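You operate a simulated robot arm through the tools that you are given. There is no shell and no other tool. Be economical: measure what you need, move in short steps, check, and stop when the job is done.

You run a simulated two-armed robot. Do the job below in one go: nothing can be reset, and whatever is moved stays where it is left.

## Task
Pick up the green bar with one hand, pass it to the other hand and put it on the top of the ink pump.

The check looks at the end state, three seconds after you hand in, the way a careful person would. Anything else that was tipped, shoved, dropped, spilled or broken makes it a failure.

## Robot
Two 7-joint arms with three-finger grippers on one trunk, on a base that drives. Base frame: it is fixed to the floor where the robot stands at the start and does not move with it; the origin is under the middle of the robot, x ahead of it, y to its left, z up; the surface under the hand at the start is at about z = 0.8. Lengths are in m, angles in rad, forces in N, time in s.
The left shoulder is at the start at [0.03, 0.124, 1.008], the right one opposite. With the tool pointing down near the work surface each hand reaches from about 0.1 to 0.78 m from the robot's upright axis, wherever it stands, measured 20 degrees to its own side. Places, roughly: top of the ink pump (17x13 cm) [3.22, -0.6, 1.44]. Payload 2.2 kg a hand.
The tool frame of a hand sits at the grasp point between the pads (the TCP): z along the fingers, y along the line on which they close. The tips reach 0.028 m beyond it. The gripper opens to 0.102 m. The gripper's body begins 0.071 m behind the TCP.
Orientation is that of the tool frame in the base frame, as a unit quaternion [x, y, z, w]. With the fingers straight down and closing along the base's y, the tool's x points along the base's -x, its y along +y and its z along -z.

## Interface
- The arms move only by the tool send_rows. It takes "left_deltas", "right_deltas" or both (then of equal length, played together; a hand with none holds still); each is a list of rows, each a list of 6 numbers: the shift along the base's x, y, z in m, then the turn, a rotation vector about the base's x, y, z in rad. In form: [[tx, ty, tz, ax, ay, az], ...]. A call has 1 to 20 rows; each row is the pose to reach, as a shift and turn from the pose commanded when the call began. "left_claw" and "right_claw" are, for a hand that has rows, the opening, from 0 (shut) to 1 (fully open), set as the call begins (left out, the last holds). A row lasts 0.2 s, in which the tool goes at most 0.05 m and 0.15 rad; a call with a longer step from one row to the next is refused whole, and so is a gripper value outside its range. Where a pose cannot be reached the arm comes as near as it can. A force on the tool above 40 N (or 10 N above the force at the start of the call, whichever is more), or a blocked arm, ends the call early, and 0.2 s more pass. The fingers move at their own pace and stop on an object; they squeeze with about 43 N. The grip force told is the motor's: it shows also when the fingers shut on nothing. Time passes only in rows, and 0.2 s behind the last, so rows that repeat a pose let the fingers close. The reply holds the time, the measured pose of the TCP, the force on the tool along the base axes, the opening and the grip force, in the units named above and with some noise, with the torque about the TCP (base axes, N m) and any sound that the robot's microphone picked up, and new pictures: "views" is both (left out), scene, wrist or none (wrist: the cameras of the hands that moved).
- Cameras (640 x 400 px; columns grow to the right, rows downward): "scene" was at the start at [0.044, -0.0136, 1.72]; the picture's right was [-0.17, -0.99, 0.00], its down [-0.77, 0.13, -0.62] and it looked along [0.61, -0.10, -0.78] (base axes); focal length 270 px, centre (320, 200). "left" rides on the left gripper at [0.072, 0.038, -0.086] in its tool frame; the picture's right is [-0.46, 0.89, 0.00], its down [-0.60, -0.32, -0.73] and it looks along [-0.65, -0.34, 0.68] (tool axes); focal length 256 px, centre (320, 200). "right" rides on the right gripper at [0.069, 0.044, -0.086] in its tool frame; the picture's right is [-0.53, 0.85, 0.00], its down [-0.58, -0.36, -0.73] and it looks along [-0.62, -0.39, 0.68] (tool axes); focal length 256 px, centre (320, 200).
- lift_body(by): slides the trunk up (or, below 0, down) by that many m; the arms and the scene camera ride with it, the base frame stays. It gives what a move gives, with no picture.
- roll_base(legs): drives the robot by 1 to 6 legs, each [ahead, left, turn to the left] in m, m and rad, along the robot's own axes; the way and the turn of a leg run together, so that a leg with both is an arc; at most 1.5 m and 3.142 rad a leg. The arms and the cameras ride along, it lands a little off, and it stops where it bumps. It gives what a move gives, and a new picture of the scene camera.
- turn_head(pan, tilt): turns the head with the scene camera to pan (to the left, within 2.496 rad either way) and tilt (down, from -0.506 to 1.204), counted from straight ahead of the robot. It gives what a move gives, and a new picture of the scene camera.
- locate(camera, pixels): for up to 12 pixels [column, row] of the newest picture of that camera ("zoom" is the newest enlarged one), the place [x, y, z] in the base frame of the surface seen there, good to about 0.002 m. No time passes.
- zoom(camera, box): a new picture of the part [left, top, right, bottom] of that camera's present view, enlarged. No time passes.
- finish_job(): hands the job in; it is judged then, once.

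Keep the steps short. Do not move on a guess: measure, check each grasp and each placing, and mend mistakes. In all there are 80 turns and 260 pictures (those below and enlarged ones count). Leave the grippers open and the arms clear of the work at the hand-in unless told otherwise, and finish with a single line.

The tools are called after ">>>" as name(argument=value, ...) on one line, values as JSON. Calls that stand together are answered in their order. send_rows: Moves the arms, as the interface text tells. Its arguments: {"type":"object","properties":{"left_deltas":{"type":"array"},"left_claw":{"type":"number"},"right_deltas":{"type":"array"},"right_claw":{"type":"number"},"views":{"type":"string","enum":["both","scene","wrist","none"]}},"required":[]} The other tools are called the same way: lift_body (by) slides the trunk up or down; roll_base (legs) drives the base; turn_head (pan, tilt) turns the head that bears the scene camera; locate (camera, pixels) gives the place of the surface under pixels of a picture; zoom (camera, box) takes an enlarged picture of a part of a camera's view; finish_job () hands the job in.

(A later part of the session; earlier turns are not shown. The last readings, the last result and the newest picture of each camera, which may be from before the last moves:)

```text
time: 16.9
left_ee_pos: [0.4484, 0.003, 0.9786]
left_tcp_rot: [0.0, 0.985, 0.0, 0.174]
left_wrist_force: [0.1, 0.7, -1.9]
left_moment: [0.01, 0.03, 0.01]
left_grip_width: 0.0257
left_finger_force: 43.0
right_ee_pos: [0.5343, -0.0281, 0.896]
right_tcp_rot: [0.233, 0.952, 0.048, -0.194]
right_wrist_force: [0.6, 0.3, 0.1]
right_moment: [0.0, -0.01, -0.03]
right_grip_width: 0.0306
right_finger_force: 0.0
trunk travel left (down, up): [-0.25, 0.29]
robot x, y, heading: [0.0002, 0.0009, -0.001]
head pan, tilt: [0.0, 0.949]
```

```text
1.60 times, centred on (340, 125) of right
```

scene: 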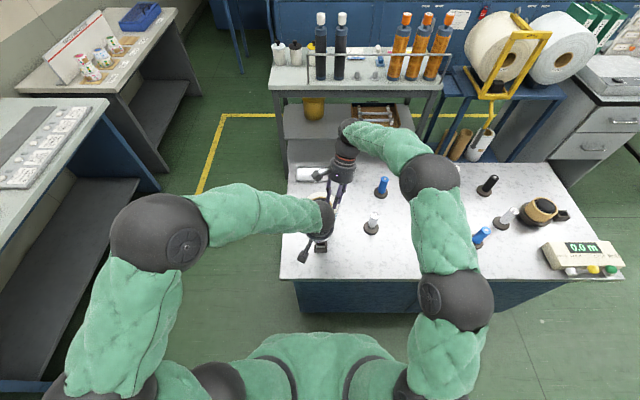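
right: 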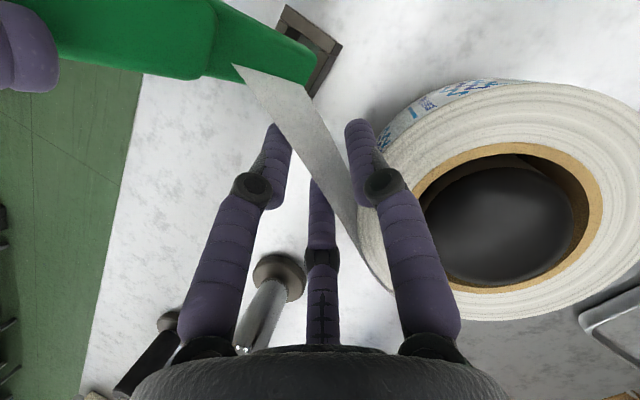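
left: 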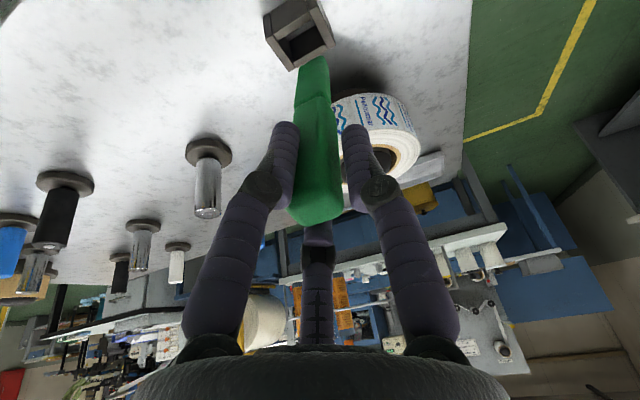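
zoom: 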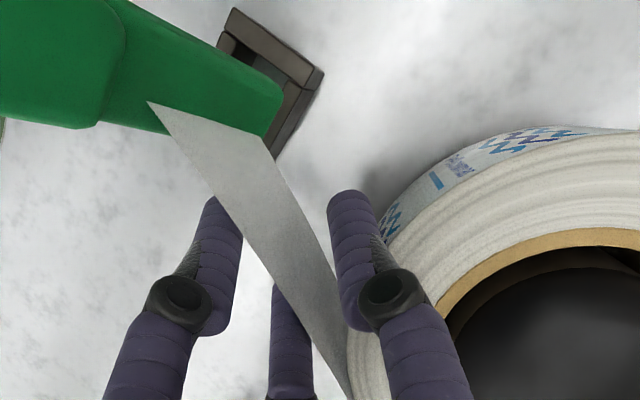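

The strip passes between the right fingertips with no contact. I'm closing the right hand on it.

>>> send_rows(right_deltas=[[0, 0, 0, 0, 0, 0], [0, 0, 0, 0, 0, 0], [0, 0, 0, 0, 0, 0]], right_claw=0, views="wrist")

>>> zoom(camera="right", box=[220, 0, 460, 250])

```text
time: 17.7
left_ee_pos: [0.448, 0.0031, 0.979]
left_tcp_rot: [0.0, 0.985, 0.0, 0.174]
left_wrist_force: [-0.1, -0.3, -0.9]
left_moment: [0.0, 0.06, 0.01]
left_grip_width: 0.0256
left_finger_force: 42.9
right_ee_pos: [0.5342, -0.0289, 0.8956]
right_tcp_rot: [0.232, 0.952, 0.047, -0.194]
right_wrist_force: [0.6, 0.5, -0.4]
right_moment: [-0.03, -0.01, -0.02]
right_grip_width: 0.0019
right_finger_force: 31.6
trunk travel left (down, up): [-0.25, 0.29]
robot x, y, heading: [0.0011, -0.0015, -0.008]
head pan, tilt: [0.0, 0.949]
```

right: 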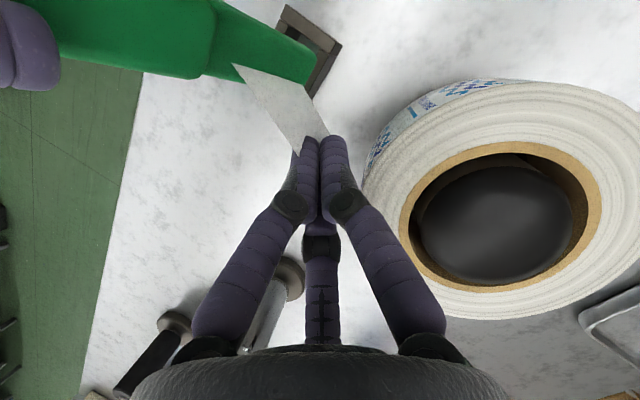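

```text
1.60 times, centred on (340, 125) of right
```

zoom: 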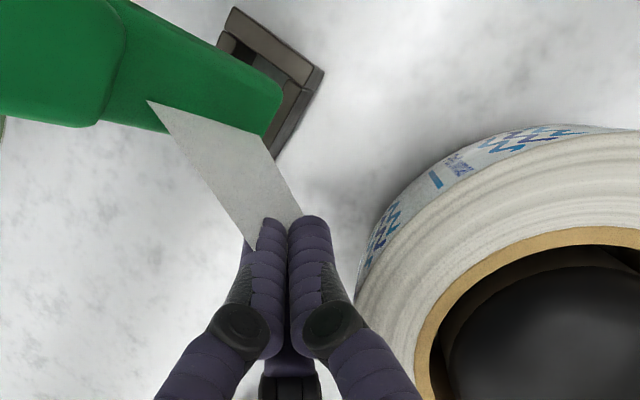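

Fingers are closed on the strip (opening ≈2 mm). Now the left hand draws the bar away along the strip (−x,+y) by 30 mm while the right holds.

>>> send_rows(left_deltas=[[-0.005, 0.0025, 0, 0, 0, 0], [-0.01, 0.005, 0, 0, 0, 0], [-0.015, 0.0075, 0, 0, 0, 0], [-0.02, 0.01, 0, 0, 0, 0], [-0.025, 0.0125, 0, 0, 0, 0], [-0.03, 0.015, 0, 0, 0, 0]])

>>> zoom(camera="right", box=[160, 0, 480, 250])

```text
time: 19.1
left_ee_pos: [0.4178, 0.0172, 0.9788]
left_tcp_rot: [0.0, 0.985, 0.0, 0.173]
left_wrist_force: [1.1, 0.0, -1.0]
left_moment: [-0.04, -0.08, 0.03]
left_grip_width: 0.026
left_finger_force: 43.2
right_ee_pos: [0.5348, -0.0281, 0.8963]
right_tcp_rot: [0.232, 0.952, 0.047, -0.193]
right_wrist_force: [-1.4, 0.9, 0.8]
right_moment: [-0.02, 0.0, -0.02]
right_grip_width: 0.0025
right_finger_force: 31.4
trunk travel left (down, up): [-0.25, 0.29]
robot x, y, heading: [-0.0006, 0.0013, 0.002]
head pan, tilt: [0.0, 0.949]
```

scene: 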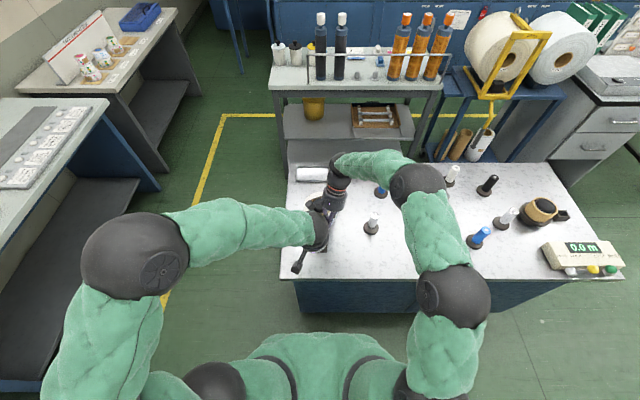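
left: 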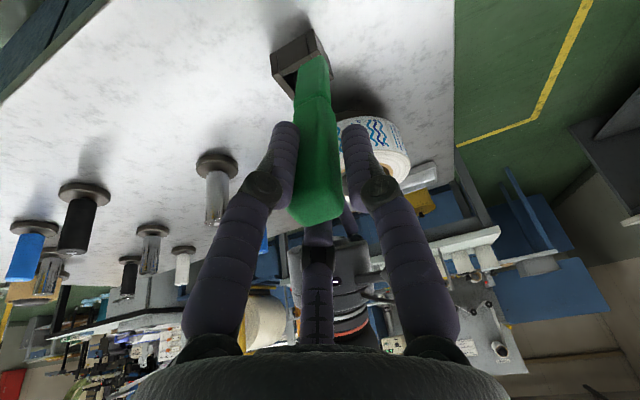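

```text
1.60 times, centred on (320, 125) of right
```

zoom: 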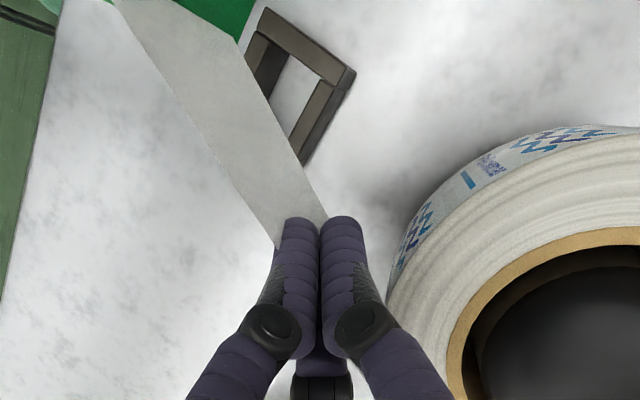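

The strip lengthens but the roll stays put, and the right hand reads about (−1.4, +0.9) N, so it may be carrying the pull. I'll pull 40 mm further and read again.

>>> send_rows(left_deltas=[[-0.007, 0.0035, 0.002, 0, 0, 0], [-0.014, 0.007, 0.004, 0, 0, 0], [-0.021, 0.0105, 0.006, 0, 0, 0], [-0.028, 0.014, 0.008, 0, 0, 0], [-0.035, 0.0175, 0.01, 0, 0, 0], [-0.035, 0.0175, 0.01, 0, 0, 0]], views="none")

>>> zoom(camera="right", box=[0, 0, 640, 400])

```text
time: 20.5
left_ee_pos: [0.383, 0.037, 0.99]
left_tcp_rot: [0.001, 0.985, 0.0, 0.173]
left_wrist_force: [0.6, -0.8, -0.8]
left_moment: [-0.03, 0.01, 0.0]
left_grip_width: 0.0255
left_finger_force: 43.6
right_ee_pos: [0.5333, -0.0283, 0.8955]
right_tcp_rot: [0.232, 0.952, 0.046, -0.194]
right_wrist_force: [0.1, -0.4, 0.2]
right_moment: [0.02, 0.0, -0.02]
right_grip_width: 0.0021
right_finger_force: 31.0
trunk travel left (down, up): [-0.25, 0.29]
robot x, y, heading: [-0.0021, 0.0015, -0.004]
head pan, tilt: [0.0, 0.949]
```

```text
1.00 times, centred on (320, 200) of right (not enlarged: the box is as wide or as high as the picture)
```

zoom: 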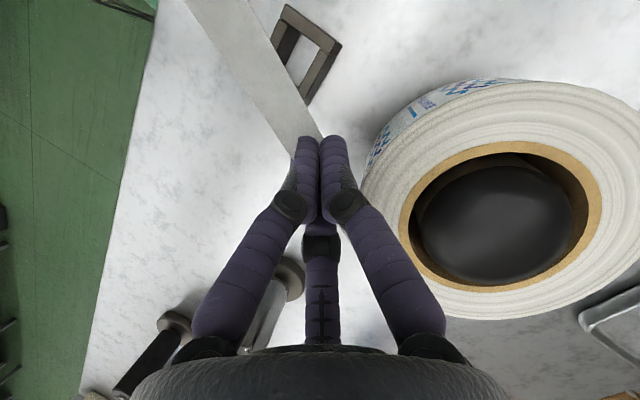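

Forces are near zero and the roll is still; the strip simply pays out. A counter shows "0.0 m" on the table, so I'll see what it says and how the strip sits on the bar.

>>> zoom(camera="scene", box=[530, 220, 630, 280])

>>> zoom(camera="scene", box=[270, 160, 370, 270])

>>> zoom(camera="left", box=[230, 0, 430, 250])

```text
6.40 times, centred on (580, 250) of scene
```

zoom: 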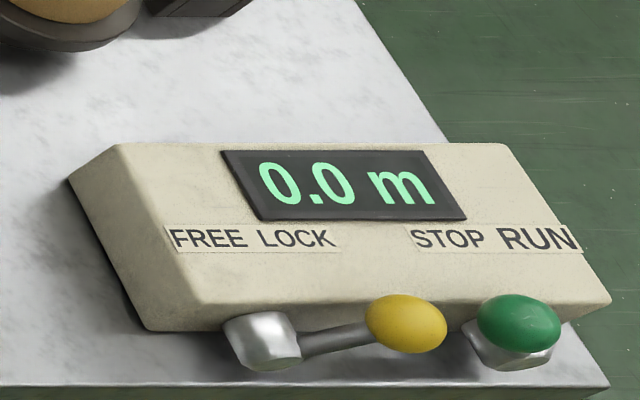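

```text
3.64 times, centred on (320, 215) of scene
```

zoom: 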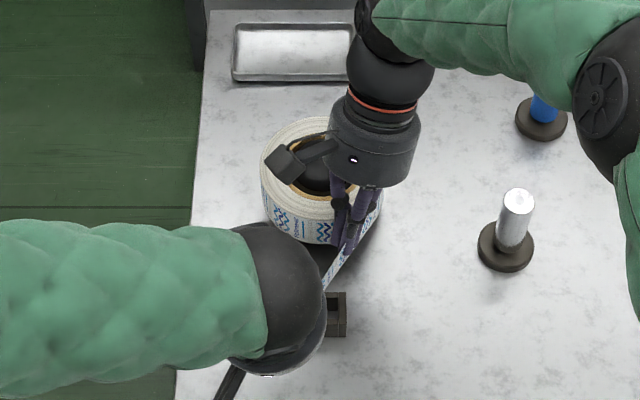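

```text
1.60 times, centred on (330, 125) of left
```

zoom: 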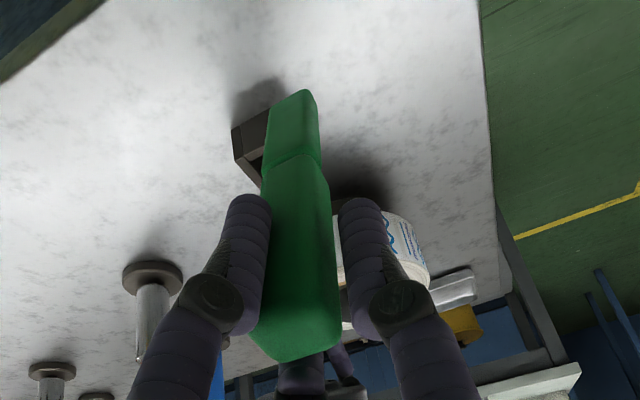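

The fingers don't grip the strip in any way that matters: it slides through with no force. The console (FREE/LOCK, STOP/RUN, 0.0 m) seems to belong to this roll. I'll open the right hand, back it straight off, and look at the whole strip.

>>> send_rows(right_deltas=[[0, 0, 0, 0, 0, 0], [0.009, -0.005, 0.025, 0, 0, 0], [0.018, -0.01, 0.05, 0, 0, 0], [0.0265, -0.0155, 0.075, 0, 0, 0], [0.036, -0.021, 0.1, 0, 0, 0], [0.036, -0.06, 0.12, 0, 0, 0], [0.036, -0.1, 0.14, 0, 0, 0], [0.0, -0.13, 0.15, -0.0, -0.1, 0.0], [-0.04, -0.15, 0.15, -0.0, -0.2, 0.0], [-0.08, -0.17, 0.15, -0.0, -0.3, 0.0], [-0.12, -0.17, 0.15, 0, -0.35, 0.0]], right_claw=0.4)

>>> zoom(camera="scene", box=[270, 160, 370, 270])

```text
time: 22.9
left_ee_pos: [0.3829, 0.0373, 0.9905]
left_tcp_rot: [0.0, 0.985, 0.0, 0.174]
left_wrist_force: [0.5, -0.5, -0.7]
left_moment: [-0.06, -0.05, 0.01]
left_grip_width: 0.0256
left_finger_force: 43.4
right_ee_pos: [0.413, -0.1953, 1.0465]
right_tcp_rot: [0.22, 0.971, 0.087, -0.024]
right_wrist_force: [-0.3, -0.1, 1.0]
right_moment: [-0.02, -0.02, 0.01]
right_grip_width: 0.0408
right_finger_force: 0.0
trunk travel left (down, up): [-0.25, 0.29]
robot x, y, heading: [0.0013, -0.0016, 0.002]
head pan, tilt: [0.0, 0.949]
```

scene: 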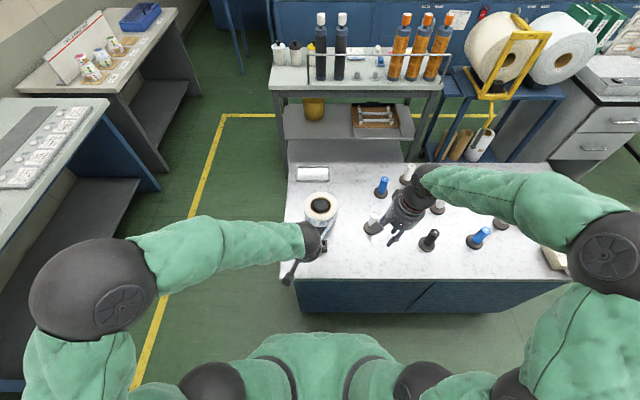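
right: 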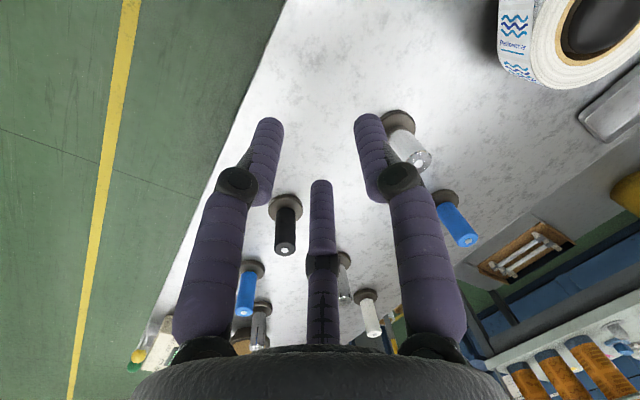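

```text
3.64 times, centred on (320, 215) of scene
```

zoom: 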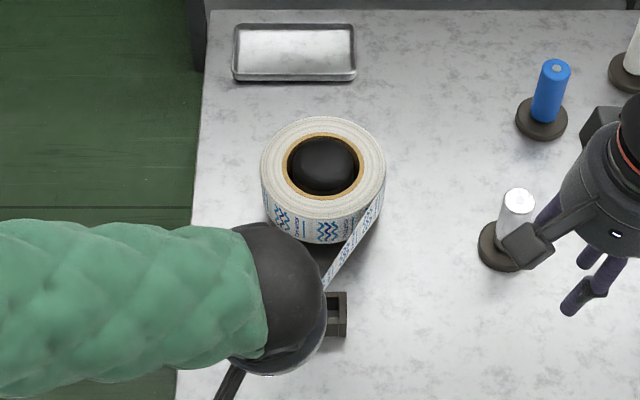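

The roll sits on a hub and pays tape out. I want to read the console's lever positions well before deciding, so I'm turning the head to it.

>>> turn_head(pan=-0.75, tilt=0.95)

```text
time: 24.0
left_ee_pos: [0.3837, 0.0368, 0.9909]
left_tcp_rot: [0.001, 0.985, -0.001, 0.174]
left_wrist_force: [0.9, -0.5, 0.2]
left_moment: [-0.01, -0.02, 0.0]
left_grip_width: 0.0256
left_finger_force: 43.2
right_ee_pos: [0.4122, -0.1957, 1.0455]
right_tcp_rot: [0.221, 0.971, 0.087, -0.024]
right_wrist_force: [0.2, -0.5, -0.5]
right_moment: [0.02, 0.01, -0.01]
right_grip_width: 0.041
right_finger_force: 0.0
trunk travel left (down, up): [-0.25, 0.29]
robot x, y, heading: [0.0022, 0.002, 0.002]
head pan, tilt: [-0.75, 0.949]
```

scene: 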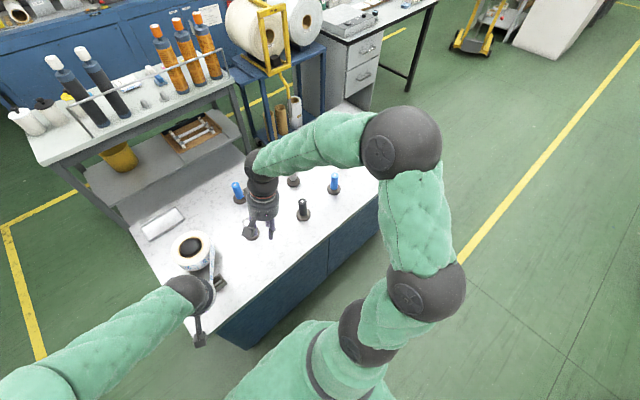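

The right arm hides the console. I'll carry the right hand over to the right so its own camera looks at it.

>>> send_rows(right_deltas=[[-0.012, -0.042, 0.01, 0, 0, 0], [-0.024, -0.084, 0.02, 0, 0, 0], [-0.036, -0.126, 0.03, 0, 0, 0], [-0.048, -0.168, 0.04, 0, 0, 0], [-0.06, -0.21, 0.05, 0, 0, 0], [-0.072, -0.252, 0.06, 0, 0, 0], [-0.084, -0.294, 0.06, 0, 0, 0], [-0.096, -0.336, 0.06, 0, 0, 0], [-0.108, -0.378, 0.06, 0, 0, 0], [-0.12, -0.41, 0.06, 0, 0, 0]])

```text
time: 26.2
left_ee_pos: [0.3823, 0.0359, 0.9915]
left_tcp_rot: [0.0, 0.985, 0.001, 0.173]
left_wrist_force: [0.1, -0.2, -0.2]
left_moment: [-0.01, -0.03, -0.02]
left_grip_width: 0.0257
left_finger_force: 42.9
right_ee_pos: [0.2957, -0.6085, 1.1062]
right_tcp_rot: [0.22, 0.971, 0.088, -0.025]
right_wrist_force: [-0.1, -0.2, 1.3]
right_moment: [0.02, 0.0, 0.01]
right_grip_width: 0.041
right_finger_force: 0.1
trunk travel left (down, up): [-0.25, 0.29]
robot x, y, heading: [0.0052, 0.0027, -0.002]
head pan, tilt: [-0.75, 0.949]
```

scene: 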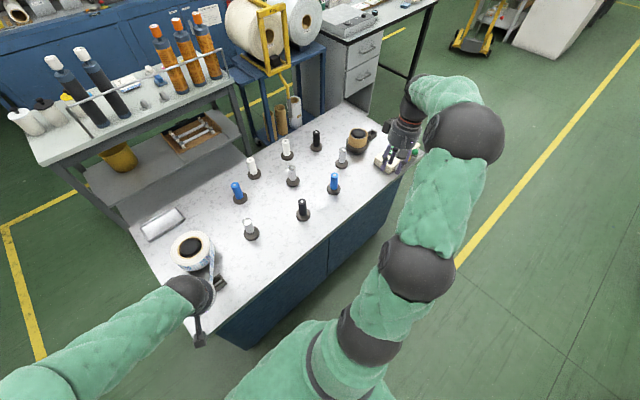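
right: 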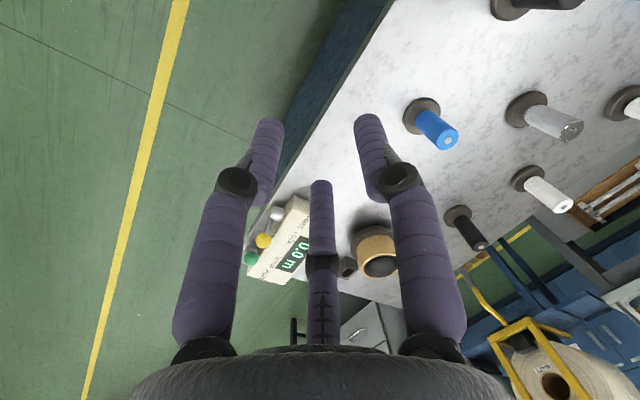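

>>> zoom(camera="right", box=[230, 190, 350, 290])

>>> zoom(camera="scene", box=[130, 200, 260, 350])

>>> zoom(camera="scene", box=[330, 110, 430, 190])

```text
4.00 times, centred on (290, 240) of right
```

zoom: 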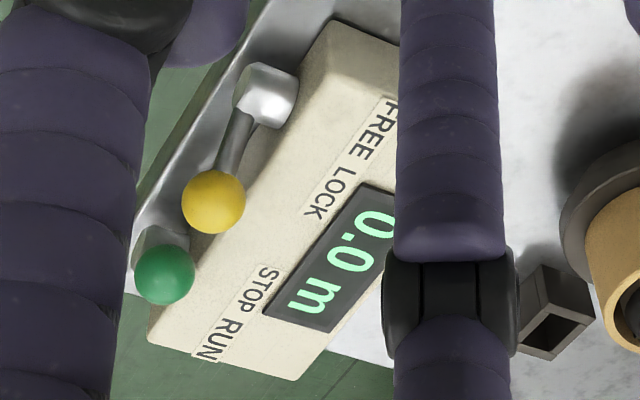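

```text
2.67 times, centred on (195, 275) of scene
```

zoom: 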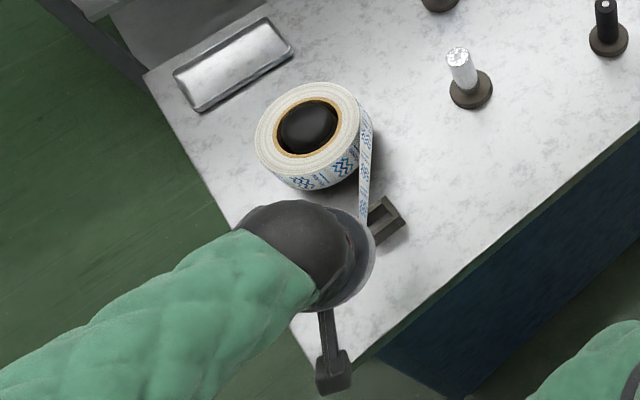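

```text
5.00 times, centred on (380, 150) of scene
```

zoom: 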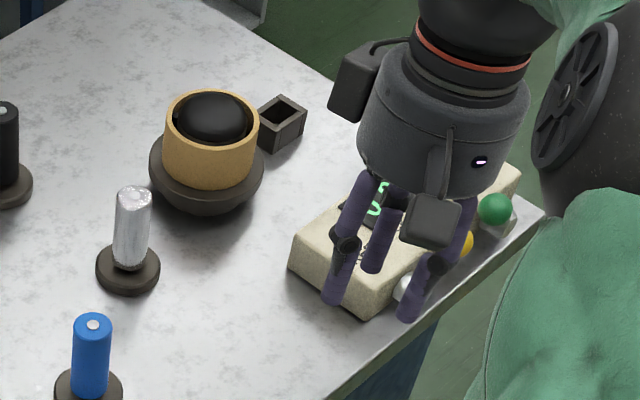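

Now it is clear: this is a rewinding bench. The tape is the bar's own leader, paid out from the roll with no force, and it passes through fingers, so it cannot be pinched off. I'll leave the console alone and keep watching the forces. Next is the handover pose: left hand holds the bar level pointing −y at (0.42,0.10,1.15), right hand comes above it, tool down, closing along x.

>>> send_rows(left_deltas=[[0.003, 0.006, 0.02, -0.141, 0.025, -0.025], [0.007, 0.012, 0.04, -0.282, 0.05, -0.05], [0.01, 0.017, 0.06, -0.424, 0.075, -0.075], [0.013, 0.023, 0.08, -0.565, 0.1, -0.1], [0.017, 0.029, 0.1, -0.706, 0.125, -0.125], [0.02, 0.034, 0.115, -0.847, 0.15, -0.15], [0.024, 0.04, 0.13, -0.989, 0.175, -0.175], [0.027, 0.046, 0.14, -1.13, 0.2, -0.2], [0.03, 0.052, 0.15, -1.271, 0.225, -0.225], [0.034, 0.057, 0.155, -1.412, 0.25, -0.25], [0.037, 0.063, 0.159, -1.5535, 0.2746, -0.2746], [0.037, 0.063, 0.159, -1.5535, 0.2746, -0.2746], [0.037, 0.063, 0.159, -1.5535, 0.2746, -0.2746]], right_deltas=[[0, 0.02, 0.04, 0, 0, 0], [0.01, 0.04, 0.08, -0.008, -0.0143, 0.15], [0.02, 0.06, 0.12, -0.015, -0.027, 0.285], [0.03, 0.08, 0.16, -0.022, -0.04, 0.42], [0.04, 0.11, 0.19, -0.03, -0.053, 0.56], [0.05, 0.14, 0.21, -0.037, -0.066, 0.7], [0.06, 0.17, 0.21, -0.044, -0.08, 0.84], [0.07, 0.2, 0.21, -0.052, -0.093, 0.98], [0.08, 0.24, 0.21, -0.059, -0.106, 1.12], [0.09, 0.28, 0.21, -0.067, -0.12, 1.26], [0.1, 0.32, 0.21, -0.074, -0.133, 1.4], [0.11, 0.36, 0.21, -0.081, -0.146, 1.54], [0.124, 0.4, 0.21, -0.089, -0.159, 1.68]], right_claw=1, views="none")

>>> turn_head(pan=0.0, tilt=0.95)

```text
time: 29.0
left_ee_pos: [0.421, 0.0994, 1.1487]
left_tcp_rot: [0.001, -0.706, 0.708, 0.001]
left_wrist_force: [0.6, 0.9, -0.7]
left_moment: [0.05, 0.01, -0.03]
left_grip_width: 0.0254
left_finger_force: 43.1
right_ee_pos: [0.4177, -0.2066, 1.3166]
right_tcp_rot: [-0.582, 0.813, 0.016, -0.005]
right_wrist_force: [-0.2, 0.4, -0.3]
right_moment: [-0.07, 0.0, 0.03]
right_grip_width: 0.1019
right_finger_force: 0.2
trunk travel left (down, up): [-0.25, 0.29]
robot x, y, heading: [0.0003, -0.001, 0.002]
head pan, tilt: [-0.75, 0.949]
```

```text
time: 30.1
left_ee_pos: [0.4192, 0.0985, 1.1483]
left_tcp_rot: [0.0, -0.707, 0.707, 0.0]
left_wrist_force: [-0.2, -1.1, -1.1]
left_moment: [0.07, -0.04, 0.0]
left_grip_width: 0.0255
left_finger_force: 43.0
right_ee_pos: [0.4175, -0.2081, 1.3159]
right_tcp_rot: [-0.581, 0.814, 0.017, -0.003]
right_wrist_force: [-0.6, 0.1, -0.2]
right_moment: [0.05, -0.01, 0.02]
right_grip_width: 0.102
right_finger_force: 0.1
trunk travel left (down, up): [-0.25, 0.29]
robot x, y, heading: [0.0005, -0.0022, 0.001]
head pan, tilt: [0.0, 0.949]
```

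scene: 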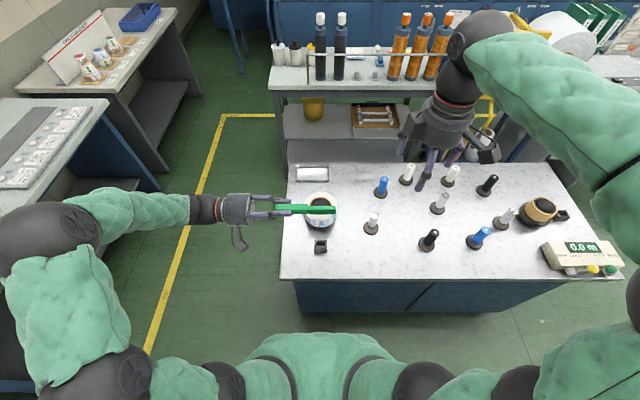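

Bar is held level pointing −y. I'll zoom to see the bar and tape, and measure the bar.

>>> zoom(camera="scene", box=[220, 170, 360, 260])

>>> locate(camera="scene", pixels=[[335, 210], [325, 210], [308, 209], [300, 209], [292, 208], [280, 208], [287, 201], [287, 214]])

```text
4.44 times, centred on (290, 215) of scene
```

zoom: 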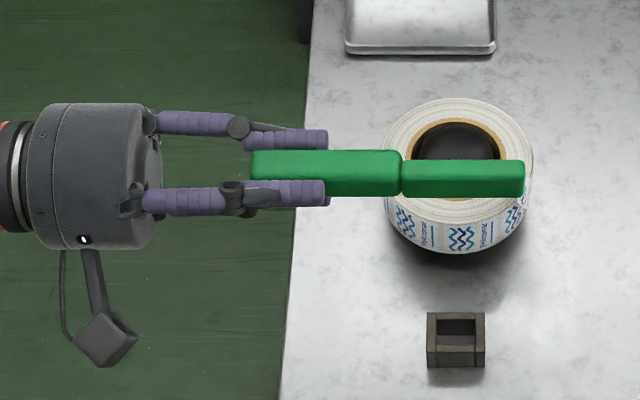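

```text
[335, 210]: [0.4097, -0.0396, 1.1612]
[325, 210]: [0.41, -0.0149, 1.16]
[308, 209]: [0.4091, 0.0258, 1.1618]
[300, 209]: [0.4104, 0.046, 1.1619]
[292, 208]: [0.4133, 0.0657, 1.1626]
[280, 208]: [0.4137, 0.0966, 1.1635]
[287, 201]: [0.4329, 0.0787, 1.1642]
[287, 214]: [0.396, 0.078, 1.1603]
```

Bar: near end y≈0.116, shoulder y≈0.034, far end y≈−0.041, centre z≈1.149. I'll bring the right hand above (0.419, 0.05) and square it up.

>>> send_rows(right_deltas=[[0, 0.043, 0, -0.003, -0.005, 0.055], [0, 0.086, 0, -0.006, -0.01, 0.11], [0, 0.129, 0, -0.009, -0.015, 0.165], [0.001, 0.172, 0, -0.012, -0.02, 0.22], [0.0015, 0.215, -0.01, -0.015, -0.025, 0.275], [0.0015, 0.2575, -0.02, -0.018, -0.029, 0.33], [0.0015, 0.2575, -0.04, -0.018, -0.029, 0.33]], right_claw=1)

>>> zoom(camera="left", box=[0, 0, 640, 400])

```text
time: 31.7
left_ee_pos: [0.4202, 0.0975, 1.1484]
left_tcp_rot: [0.0, -0.707, 0.707, 0.0]
left_wrist_force: [0.4, -0.7, -0.6]
left_moment: [0.07, -0.01, 0.01]
left_grip_width: 0.0256
left_finger_force: 42.7
right_ee_pos: [0.4187, 0.0502, 1.2761]
right_tcp_rot: [0.707, -0.707, 0.0, -0.001]
right_wrist_force: [-0.1, -0.3, -0.6]
right_moment: [0.05, 0.04, 0.0]
right_grip_width: 0.102
right_finger_force: 0.0
trunk travel left (down, up): [-0.25, 0.29]
robot x, y, heading: [0.0029, 0.0018, 0.008]
head pan, tilt: [0.0, 0.949]
```

scene: 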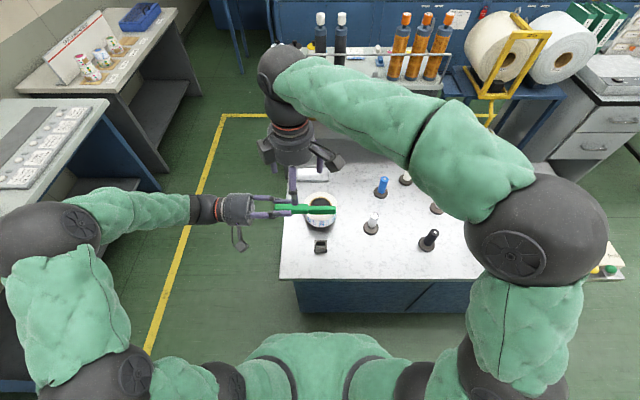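
right: 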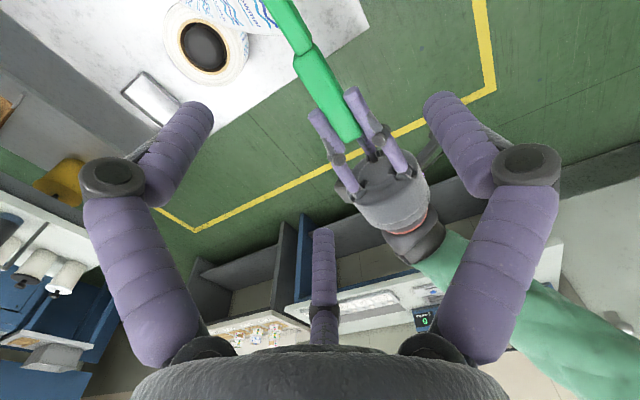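

```text
1.00 times, centred on (320, 200) of left (not enlarged: the box is as wide or as high as the picture)
```

zoom: 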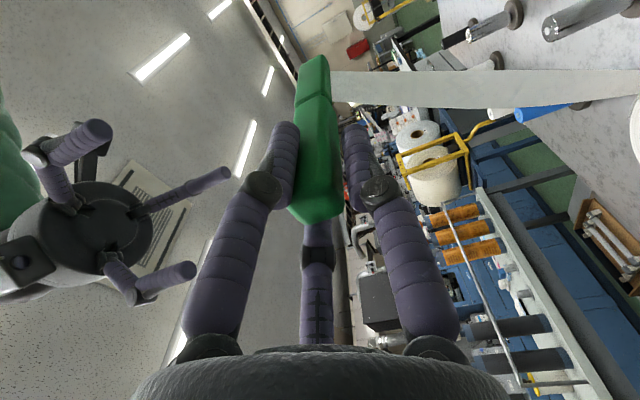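

The tape strip is still on the bar, hanging free. The hand looks three-fingered in the pictures, so I'll grip farther from the left fingertips, at y≈0.008 on the bar. I'll go a little high (TCP z≈1.162) so the tips won't touch the pump before the bar does.

>>> send_rows(right_deltas=[[0, -0.021, 0, 0, 0, 0], [0, -0.042, 0, 0, 0, 0], [0, -0.042, -0.03, 0, 0, 0], [0, -0.042, -0.06, 0, 0, 0], [0, -0.042, -0.085, 0, 0, 0], [0, -0.042, -0.1, 0, 0, 0], [0, -0.042, -0.114, 0, 0, 0]], right_claw=1)

>>> zoom(camera="scene", box=[220, 140, 360, 260])

```text
time: 33.3
left_ee_pos: [0.421, 0.0989, 1.149]
left_tcp_rot: [0.0, 0.707, -0.707, 0.0]
left_wrist_force: [0.4, 0.0, -0.8]
left_moment: [0.06, 0.0, 0.02]
left_grip_width: 0.0257
left_finger_force: 42.6
right_ee_pos: [0.4177, 0.0082, 1.1605]
right_tcp_rot: [0.707, -0.707, 0.001, 0.0]
right_wrist_force: [-0.7, -0.6, 0.7]
right_moment: [-0.02, 0.02, 0.03]
right_grip_width: 0.1022
right_finger_force: 0.0
trunk travel left (down, up): [-0.25, 0.29]
robot x, y, heading: [0.0019, 0.0001, -0.001]
head pan, tilt: [0.0, 0.949]
```

scene: 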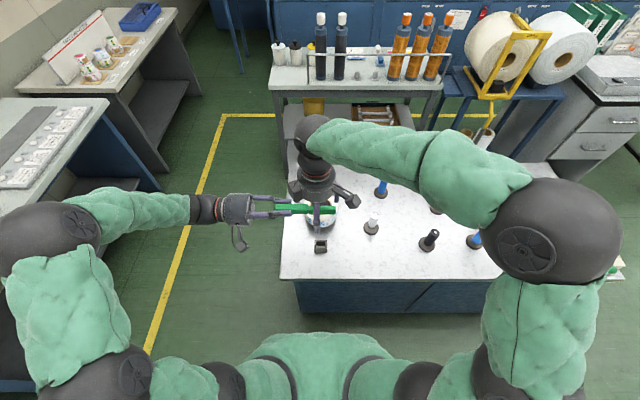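
right: 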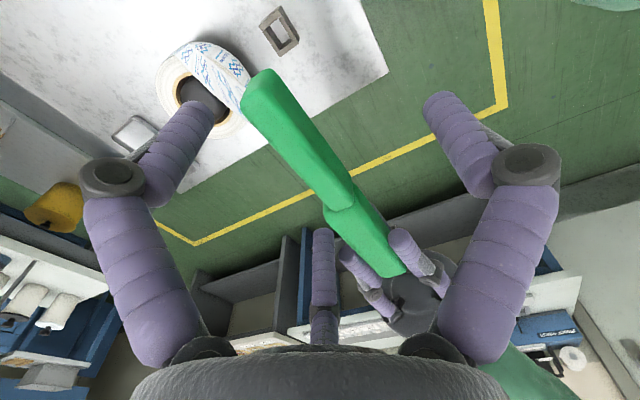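

```text
3.33 times, centred on (290, 200) of scene
```

zoom: 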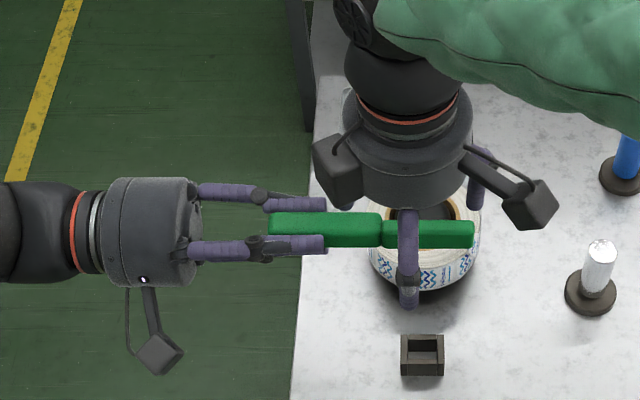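

The right hand straddles the narrow part of the bar, clear of the left fingertips. I'm closing the right hand while the left holds still.

>>> send_rows(right_deltas=[[0, 0, 0, 0, 0, 0], [0, 0, 0, 0, 0, 0], [0, 0, 0, 0, 0, 0], [0, 0, 0, 0, 0, 0]], right_claw=0)

>>> zoom(camera="scene", box=[220, 140, 360, 260])

```text
time: 34.1
left_ee_pos: [0.4164, 0.0955, 1.1477]
left_tcp_rot: [-0.003, -0.706, 0.708, 0.007]
left_wrist_force: [-3.5, -1.5, 0.1]
left_moment: [0.2, -0.26, 0.25]
left_grip_width: 0.0256
left_finger_force: 42.6
right_ee_pos: [0.4211, 0.01, 1.1623]
right_tcp_rot: [-0.705, 0.709, 0.0, 0.007]
right_wrist_force: [3.0, 1.4, -0.2]
right_moment: [-0.11, 0.19, -0.58]
right_grip_width: 0.0325
right_finger_force: 43.5
trunk travel left (down, up): [-0.25, 0.29]
robot x, y, heading: [0.0006, -0.0, -0.004]
head pan, tilt: [0.0, 0.949]
stopped in row 4 (left hand): the force on the tool passed its limit at 41 N (the readings are from after the stop); the commanded pose is now the measured one
```

scene: 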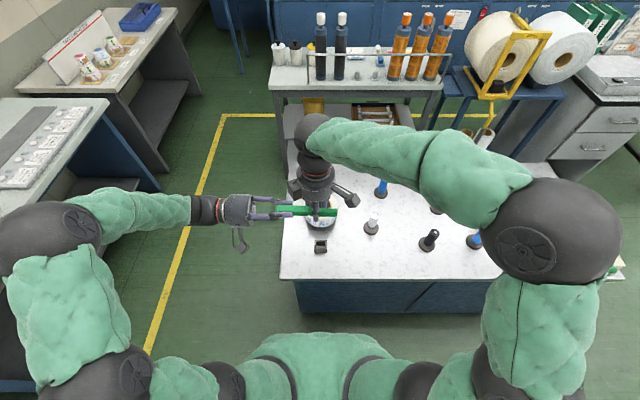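
right: 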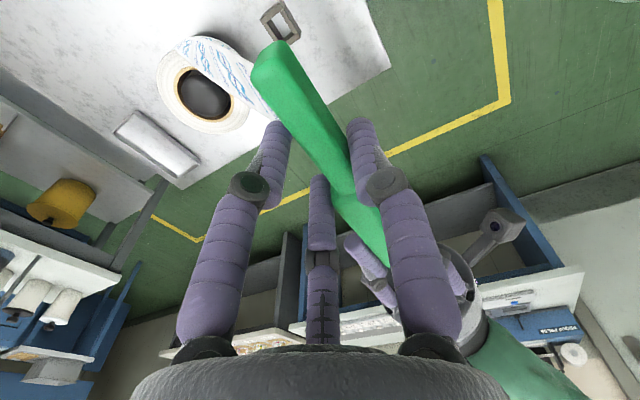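

```text
3.33 times, centred on (290, 200) of scene
```

zoom: 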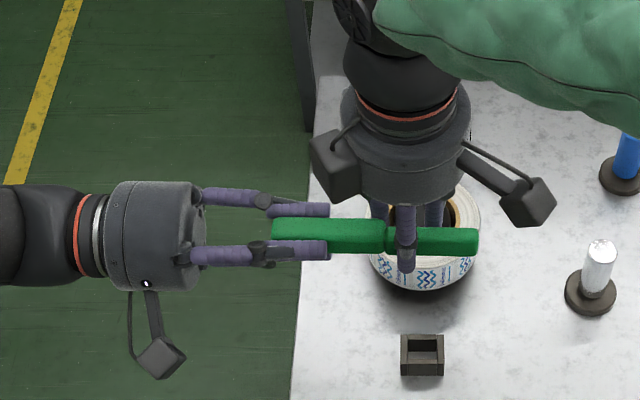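

The right hand holds at 32.5 mm with 43 N and residual forces are down to ~3 N. Now I'll open the left hand and, with the right still, check the grip before retreating.

>>> send_rows(left_deltas=[[0, 0, 0, 0, 0, 0], [0, 0, 0, 0, 0, 0], [0, 0, 0, 0, 0, 0], [0, 0.02, 0, 0, 0, 0], [0, 0.05, 0, 0, 0, 0], [0, 0.08, 0, 0, 0, 0], [0, 0.11, 0, 0, 0, 0]], left_claw=0.7)

>>> zoom(camera="scene", box=[220, 140, 360, 260])

```text
time: 35.7
left_ee_pos: [0.4148, 0.2057, 1.1471]
left_tcp_rot: [-0.002, -0.706, 0.709, 0.006]
left_wrist_force: [0.5, 0.9, -0.1]
left_moment: [-0.01, 0.0, -0.01]
left_grip_width: 0.0716
left_finger_force: 0.0
right_ee_pos: [0.4196, 0.0102, 1.1626]
right_tcp_rot: [-0.706, 0.708, 0.0, 0.006]
right_wrist_force: [-0.7, 0.5, -0.8]
right_moment: [-0.02, 0.01, 0.02]
right_grip_width: 0.0275
right_finger_force: 43.3
trunk travel left (down, up): [-0.25, 0.29]
robot x, y, heading: [0.0008, 0.0018, 0.002]
head pan, tilt: [0.0, 0.949]
```

scene: 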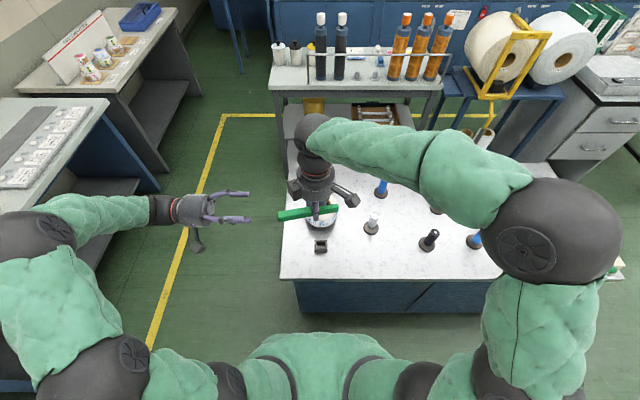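
left: 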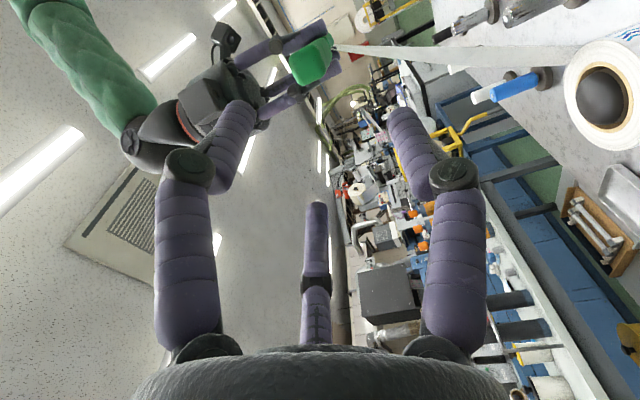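

```text
3.33 times, centred on (290, 200) of scene
```

zoom: 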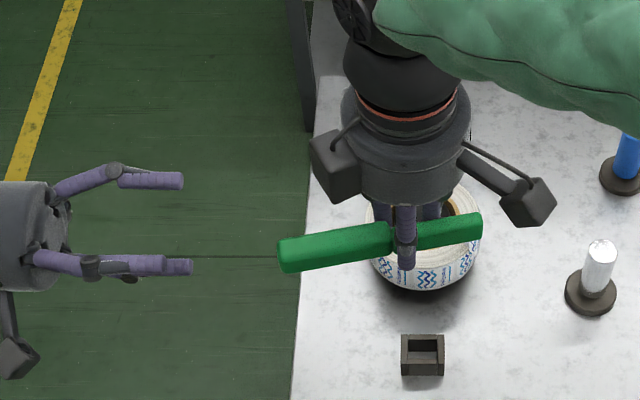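

The handover worked. The bar swivelled a bit as the pads squared to it. I'll measure its ends.

>>> locate(camera="zoom", pixels=[[285, 242], [335, 230], [385, 226], [430, 222], [475, 215], [285, 262], [335, 258], [475, 230], [295, 245]])

>>> zoom(camera="left", box=[240, 0, 640, 160])

```text
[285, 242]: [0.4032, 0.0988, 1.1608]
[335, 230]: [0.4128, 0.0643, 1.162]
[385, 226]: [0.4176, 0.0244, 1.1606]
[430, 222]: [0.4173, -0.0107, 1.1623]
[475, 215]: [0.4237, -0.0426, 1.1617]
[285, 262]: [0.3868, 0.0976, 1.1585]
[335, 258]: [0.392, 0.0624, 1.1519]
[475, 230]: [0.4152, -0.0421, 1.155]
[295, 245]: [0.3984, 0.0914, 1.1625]
```

```text
1.60 times, centred on (440, 80) of left
```

zoom: 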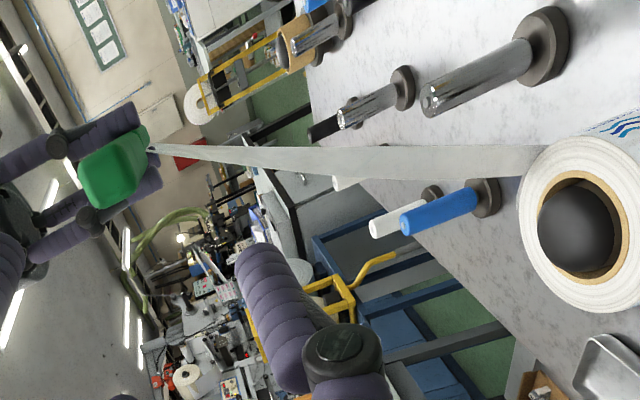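

The bar is level (top z≈1.161 at both ends) and yawed ~0.147 rad, held firmly. The tape pays out with no pull. Now I'll map the way to the pump: locating table edges in this view, then looking ahead.

>>> locate(camera="scene", pixels=[[284, 278], [290, 168], [288, 310], [106, 103], [160, 188], [200, 92], [172, 15], [273, 92], [272, 68], [287, 190], [215, 120], [230, 200]])

>>> turn_head(pan=0.0, tilt=0.4)

```text
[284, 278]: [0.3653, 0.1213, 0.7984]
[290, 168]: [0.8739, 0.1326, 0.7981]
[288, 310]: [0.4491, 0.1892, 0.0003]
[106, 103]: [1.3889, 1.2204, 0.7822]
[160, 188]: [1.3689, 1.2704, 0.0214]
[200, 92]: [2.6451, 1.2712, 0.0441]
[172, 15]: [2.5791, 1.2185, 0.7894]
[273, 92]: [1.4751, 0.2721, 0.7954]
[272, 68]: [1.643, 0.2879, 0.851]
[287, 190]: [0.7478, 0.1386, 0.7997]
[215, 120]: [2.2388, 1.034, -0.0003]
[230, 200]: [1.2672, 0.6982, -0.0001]
```

```text
time: 36.7
left_ee_pos: [0.4154, 0.2058, 1.1483]
left_tcp_rot: [-0.003, -0.706, 0.708, 0.006]
left_wrist_force: [0.3, -0.3, 0.4]
left_moment: [-0.02, 0.05, 0.03]
left_grip_width: 0.0714
left_finger_force: 0.0
right_ee_pos: [0.421, 0.0099, 1.1622]
right_tcp_rot: [-0.706, 0.708, -0.001, 0.006]
right_wrist_force: [0.5, 0.6, -0.6]
right_moment: [0.0, -0.01, 0.01]
right_grip_width: 0.0278
right_finger_force: 42.8
trunk travel left (down, up): [-0.25, 0.29]
robot x, y, heading: [0.0022, -0.0041, -0.001]
head pan, tilt: [0.0, 0.4]
```

scene: 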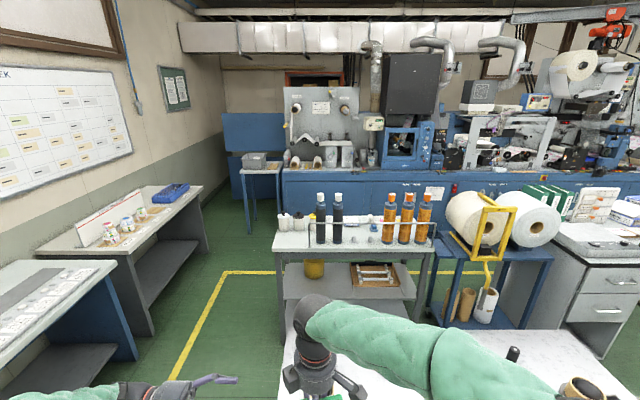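

The corridor lies between y≈0.28 and y≈1.22. I'll locate the near-left table edge, the small blue table, the cabinet and the cart's right/rear.

>>> locate(camera="scene", pixels=[[115, 263], [135, 350], [210, 245], [203, 188], [245, 170], [250, 230], [281, 172], [440, 245], [310, 250], [452, 195], [550, 262], [290, 260]])

>>> lift_body(by=0.27)

```text
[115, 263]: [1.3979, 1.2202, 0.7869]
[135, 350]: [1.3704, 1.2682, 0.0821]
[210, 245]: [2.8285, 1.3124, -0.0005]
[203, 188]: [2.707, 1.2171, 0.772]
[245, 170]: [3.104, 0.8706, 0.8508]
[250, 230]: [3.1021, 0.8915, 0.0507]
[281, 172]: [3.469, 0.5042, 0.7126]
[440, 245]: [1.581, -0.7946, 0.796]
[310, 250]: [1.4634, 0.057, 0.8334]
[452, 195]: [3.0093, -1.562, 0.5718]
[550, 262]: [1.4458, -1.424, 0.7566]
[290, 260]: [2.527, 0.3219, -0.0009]
```

```text
time: 39.4
left_ee_pos: [0.4161, 0.2046, 1.4185]
left_tcp_rot: [-0.003, -0.706, 0.708, 0.007]
left_wrist_force: [0.7, -0.2, -0.6]
left_moment: [-0.02, -0.02, 0.01]
left_grip_width: 0.0712
left_finger_force: 0.1
right_ee_pos: [0.4217, 0.0103, 1.4332]
right_tcp_rot: [-0.706, 0.708, 0.0, 0.007]
right_wrist_force: [0.2, 0.3, -0.9]
right_moment: [0.03, 0.01, 0.0]
right_grip_width: 0.0277
right_finger_force: 42.7
trunk travel left (down, up): [-0.52, 0.02]
robot x, y, heading: [-0.0016, -0.0025, 0.0]
head pan, tilt: [0.0, 0.4]
```

The trunk is up with no pull on the bar. Now I'll raise the right hand a little and fold the left hand back, tool down, for the drive.

>>> send_rows(left_deltas=[[-0.011, 0.008, 0, 0.143, 0, 0], [-0.022, 0.016, 0, 0.286, 0, 0], [-0.033, 0.024, 0, 0.429, 0, 0], [-0.044, 0.032, 0, 0.571, 0, 0], [-0.055, 0.04, 0, 0.714, 0, 0], [-0.066, 0.048, 0, 0.857, 0, 0], [-0.077, 0.056, 0, 1.0, 0, 0], [-0.088, 0.064, 0, 1.143, 0, 0], [-0.099, 0.072, 0, 1.286, 0, 0], [-0.11, 0.08, 0, 1.429, 0, 0], [-0.12, 0.08, 0, 1.571, 0, 0]], right_deltas=[[0, 0, 0.01, 0, 0, 0], [0, 0, 0.02, 0, 0, 0], [0, 0, 0.03, 0, 0, 0], [0, -0.01, 0.04, 0, 0, 0], [0, -0.02, 0.05, 0, 0, 0], [0, -0.03, 0.06, 0, 0, 0], [0, -0.04, 0.07, 0, 0, 0], [0, -0.05, 0.08, 0, 0, 0], [0, -0.06, 0.09, 0, 0, 0], [0, -0.07, 0.09, 0, 0, 0], [0, -0.08, 0.09, 0, 0, 0]], views="scene")

>>> turn_head(pan=0.3, tilt=0.7)

```text
time: 41.8
left_ee_pos: [0.2954, 0.2847, 1.4176]
left_tcp_rot: [-0.002, 1.0, 0.0, -0.005]
left_wrist_force: [0.3, 0.5, 0.5]
left_moment: [0.02, -0.01, -0.01]
left_grip_width: 0.0715
left_finger_force: 0.0
right_ee_pos: [0.4183, -0.0713, 1.5225]
right_tcp_rot: [-0.707, 0.708, 0.0, 0.006]
right_wrist_force: [-0.5, -0.4, -1.4]
right_moment: [0.03, -0.05, 0.0]
right_grip_width: 0.0277
right_finger_force: 42.9
trunk travel left (down, up): [-0.52, 0.02]
robot x, y, heading: [0.0029, -0.0019, 0.001]
head pan, tilt: [0.0, 0.4]
```

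scene: 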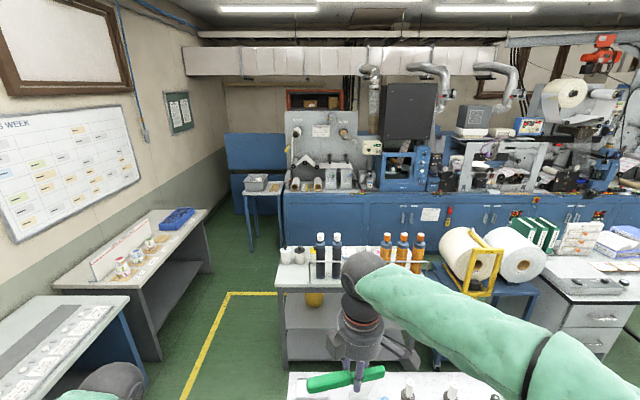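

```text
time: 42.6
left_ee_pos: [0.2962, 0.2843, 1.4181]
left_tcp_rot: [-0.003, 1.0, -0.001, -0.007]
left_wrist_force: [-0.6, 0.2, 1.3]
left_moment: [-0.01, -0.02, -0.02]
left_grip_width: 0.0715
left_finger_force: 0.0
right_ee_pos: [0.4202, -0.0708, 1.5235]
right_tcp_rot: [-0.707, 0.708, 0.0, 0.006]
right_wrist_force: [0.4, 0.1, -1.4]
right_moment: [-0.02, -0.04, 0.01]
right_grip_width: 0.0278
right_finger_force: 42.9
trunk travel left (down, up): [-0.52, 0.02]
robot x, y, heading: [-0.0006, 0.0008, -0.0]
head pan, tilt: [0.3, 0.7]
```

scene: 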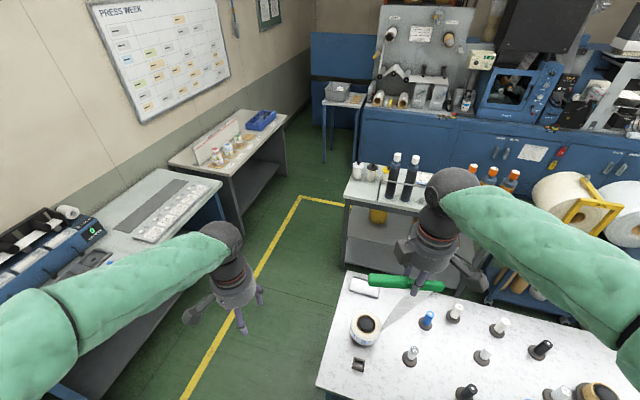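

The way left is clear up to the table edge near y≈1.2. I'll check that edge in this picture, then strafe left 0.70 m.

>>> locate(camera="scene", pixels=[[222, 184], [180, 245], [60, 380], [130, 380], [260, 310], [70, 210], [105, 225]])

>>> roll_base(legs=[[0, 0.35, 0]])

```text
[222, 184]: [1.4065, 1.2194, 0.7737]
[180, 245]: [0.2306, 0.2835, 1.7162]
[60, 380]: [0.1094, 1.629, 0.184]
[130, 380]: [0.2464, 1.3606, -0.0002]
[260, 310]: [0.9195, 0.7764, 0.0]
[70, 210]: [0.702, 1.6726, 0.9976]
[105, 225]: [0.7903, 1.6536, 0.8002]
```

```text
time: 44.9
left_ee_pos: [0.2936, 0.6389, 1.419]
left_tcp_rot: [-0.005, 1.0, -0.001, -0.006]
left_wrist_force: [-0.4, -0.4, -0.8]
left_moment: [-0.03, 0.01, 0.03]
left_grip_width: 0.0715
left_finger_force: 0.0
right_ee_pos: [0.4196, 0.2838, 1.5226]
right_tcp_rot: [0.709, -0.705, 0.0, -0.006]
right_wrist_force: [0.2, 0.3, 0.5]
right_moment: [0.0, -0.02, 0.01]
right_grip_width: 0.0279
right_finger_force: 43.0
trunk travel left (down, up): [-0.52, 0.02]
robot x, y, heading: [-0.0002, 0.3565, 0.0]
head pan, tilt: [0.3, 0.7]
```

scene: 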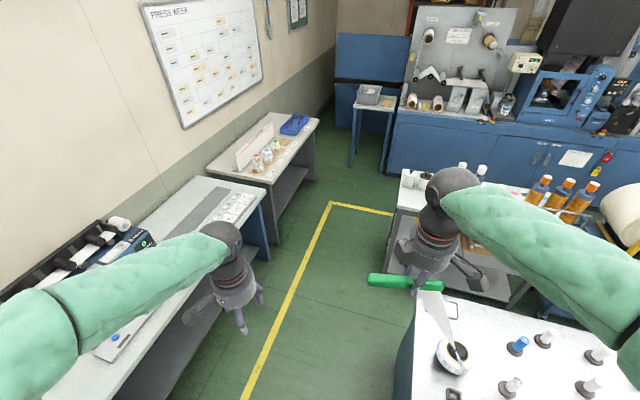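

No pull on the bar, and the roll is still in place. I'll continue: left 0.37 m, then ahead 1.2 m.

>>> roll_base(legs=[[0, 0.37, 0], [0.6, 0, 0]])

>>> zoom(camera="scene", box=[320, 200, 640, 400])

```text
time: 50.3
left_ee_pos: [0.8932, 1.0085, 1.4185]
left_tcp_rot: [-0.001, 1.0, -0.002, -0.006]
left_wrist_force: [-0.4, 1.1, -0.1]
left_moment: [-0.01, 0.0, -0.02]
left_grip_width: 0.0713
left_finger_force: 0.1
right_ee_pos: [1.0168, 0.652, 1.5242]
right_tcp_rot: [-0.705, 0.709, -0.001, 0.007]
right_wrist_force: [0.1, -0.5, -0.6]
right_moment: [-0.01, -0.04, 0.02]
right_grip_width: 0.0278
right_finger_force: 43.0
trunk travel left (down, up): [-0.52, 0.02]
robot x, y, heading: [0.5964, 0.7294, -0.008]
head pan, tilt: [0.3, 0.7]
```

scene: 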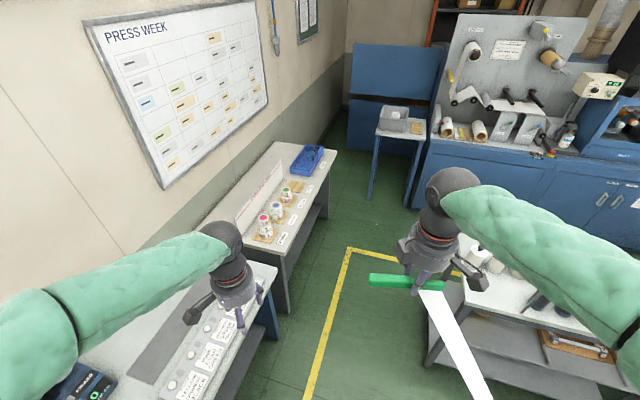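

```text
2.00 times, centred on (480, 300) of scene
```

zoom: 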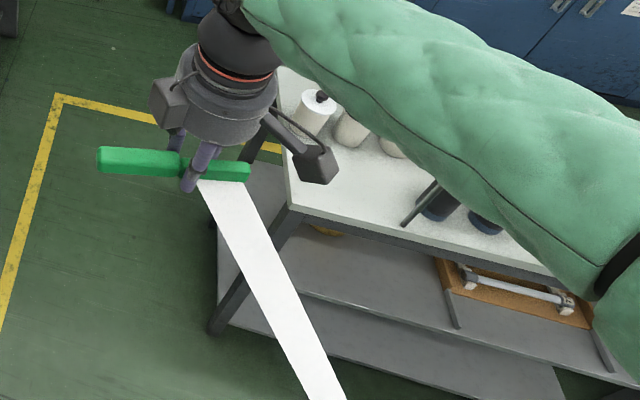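

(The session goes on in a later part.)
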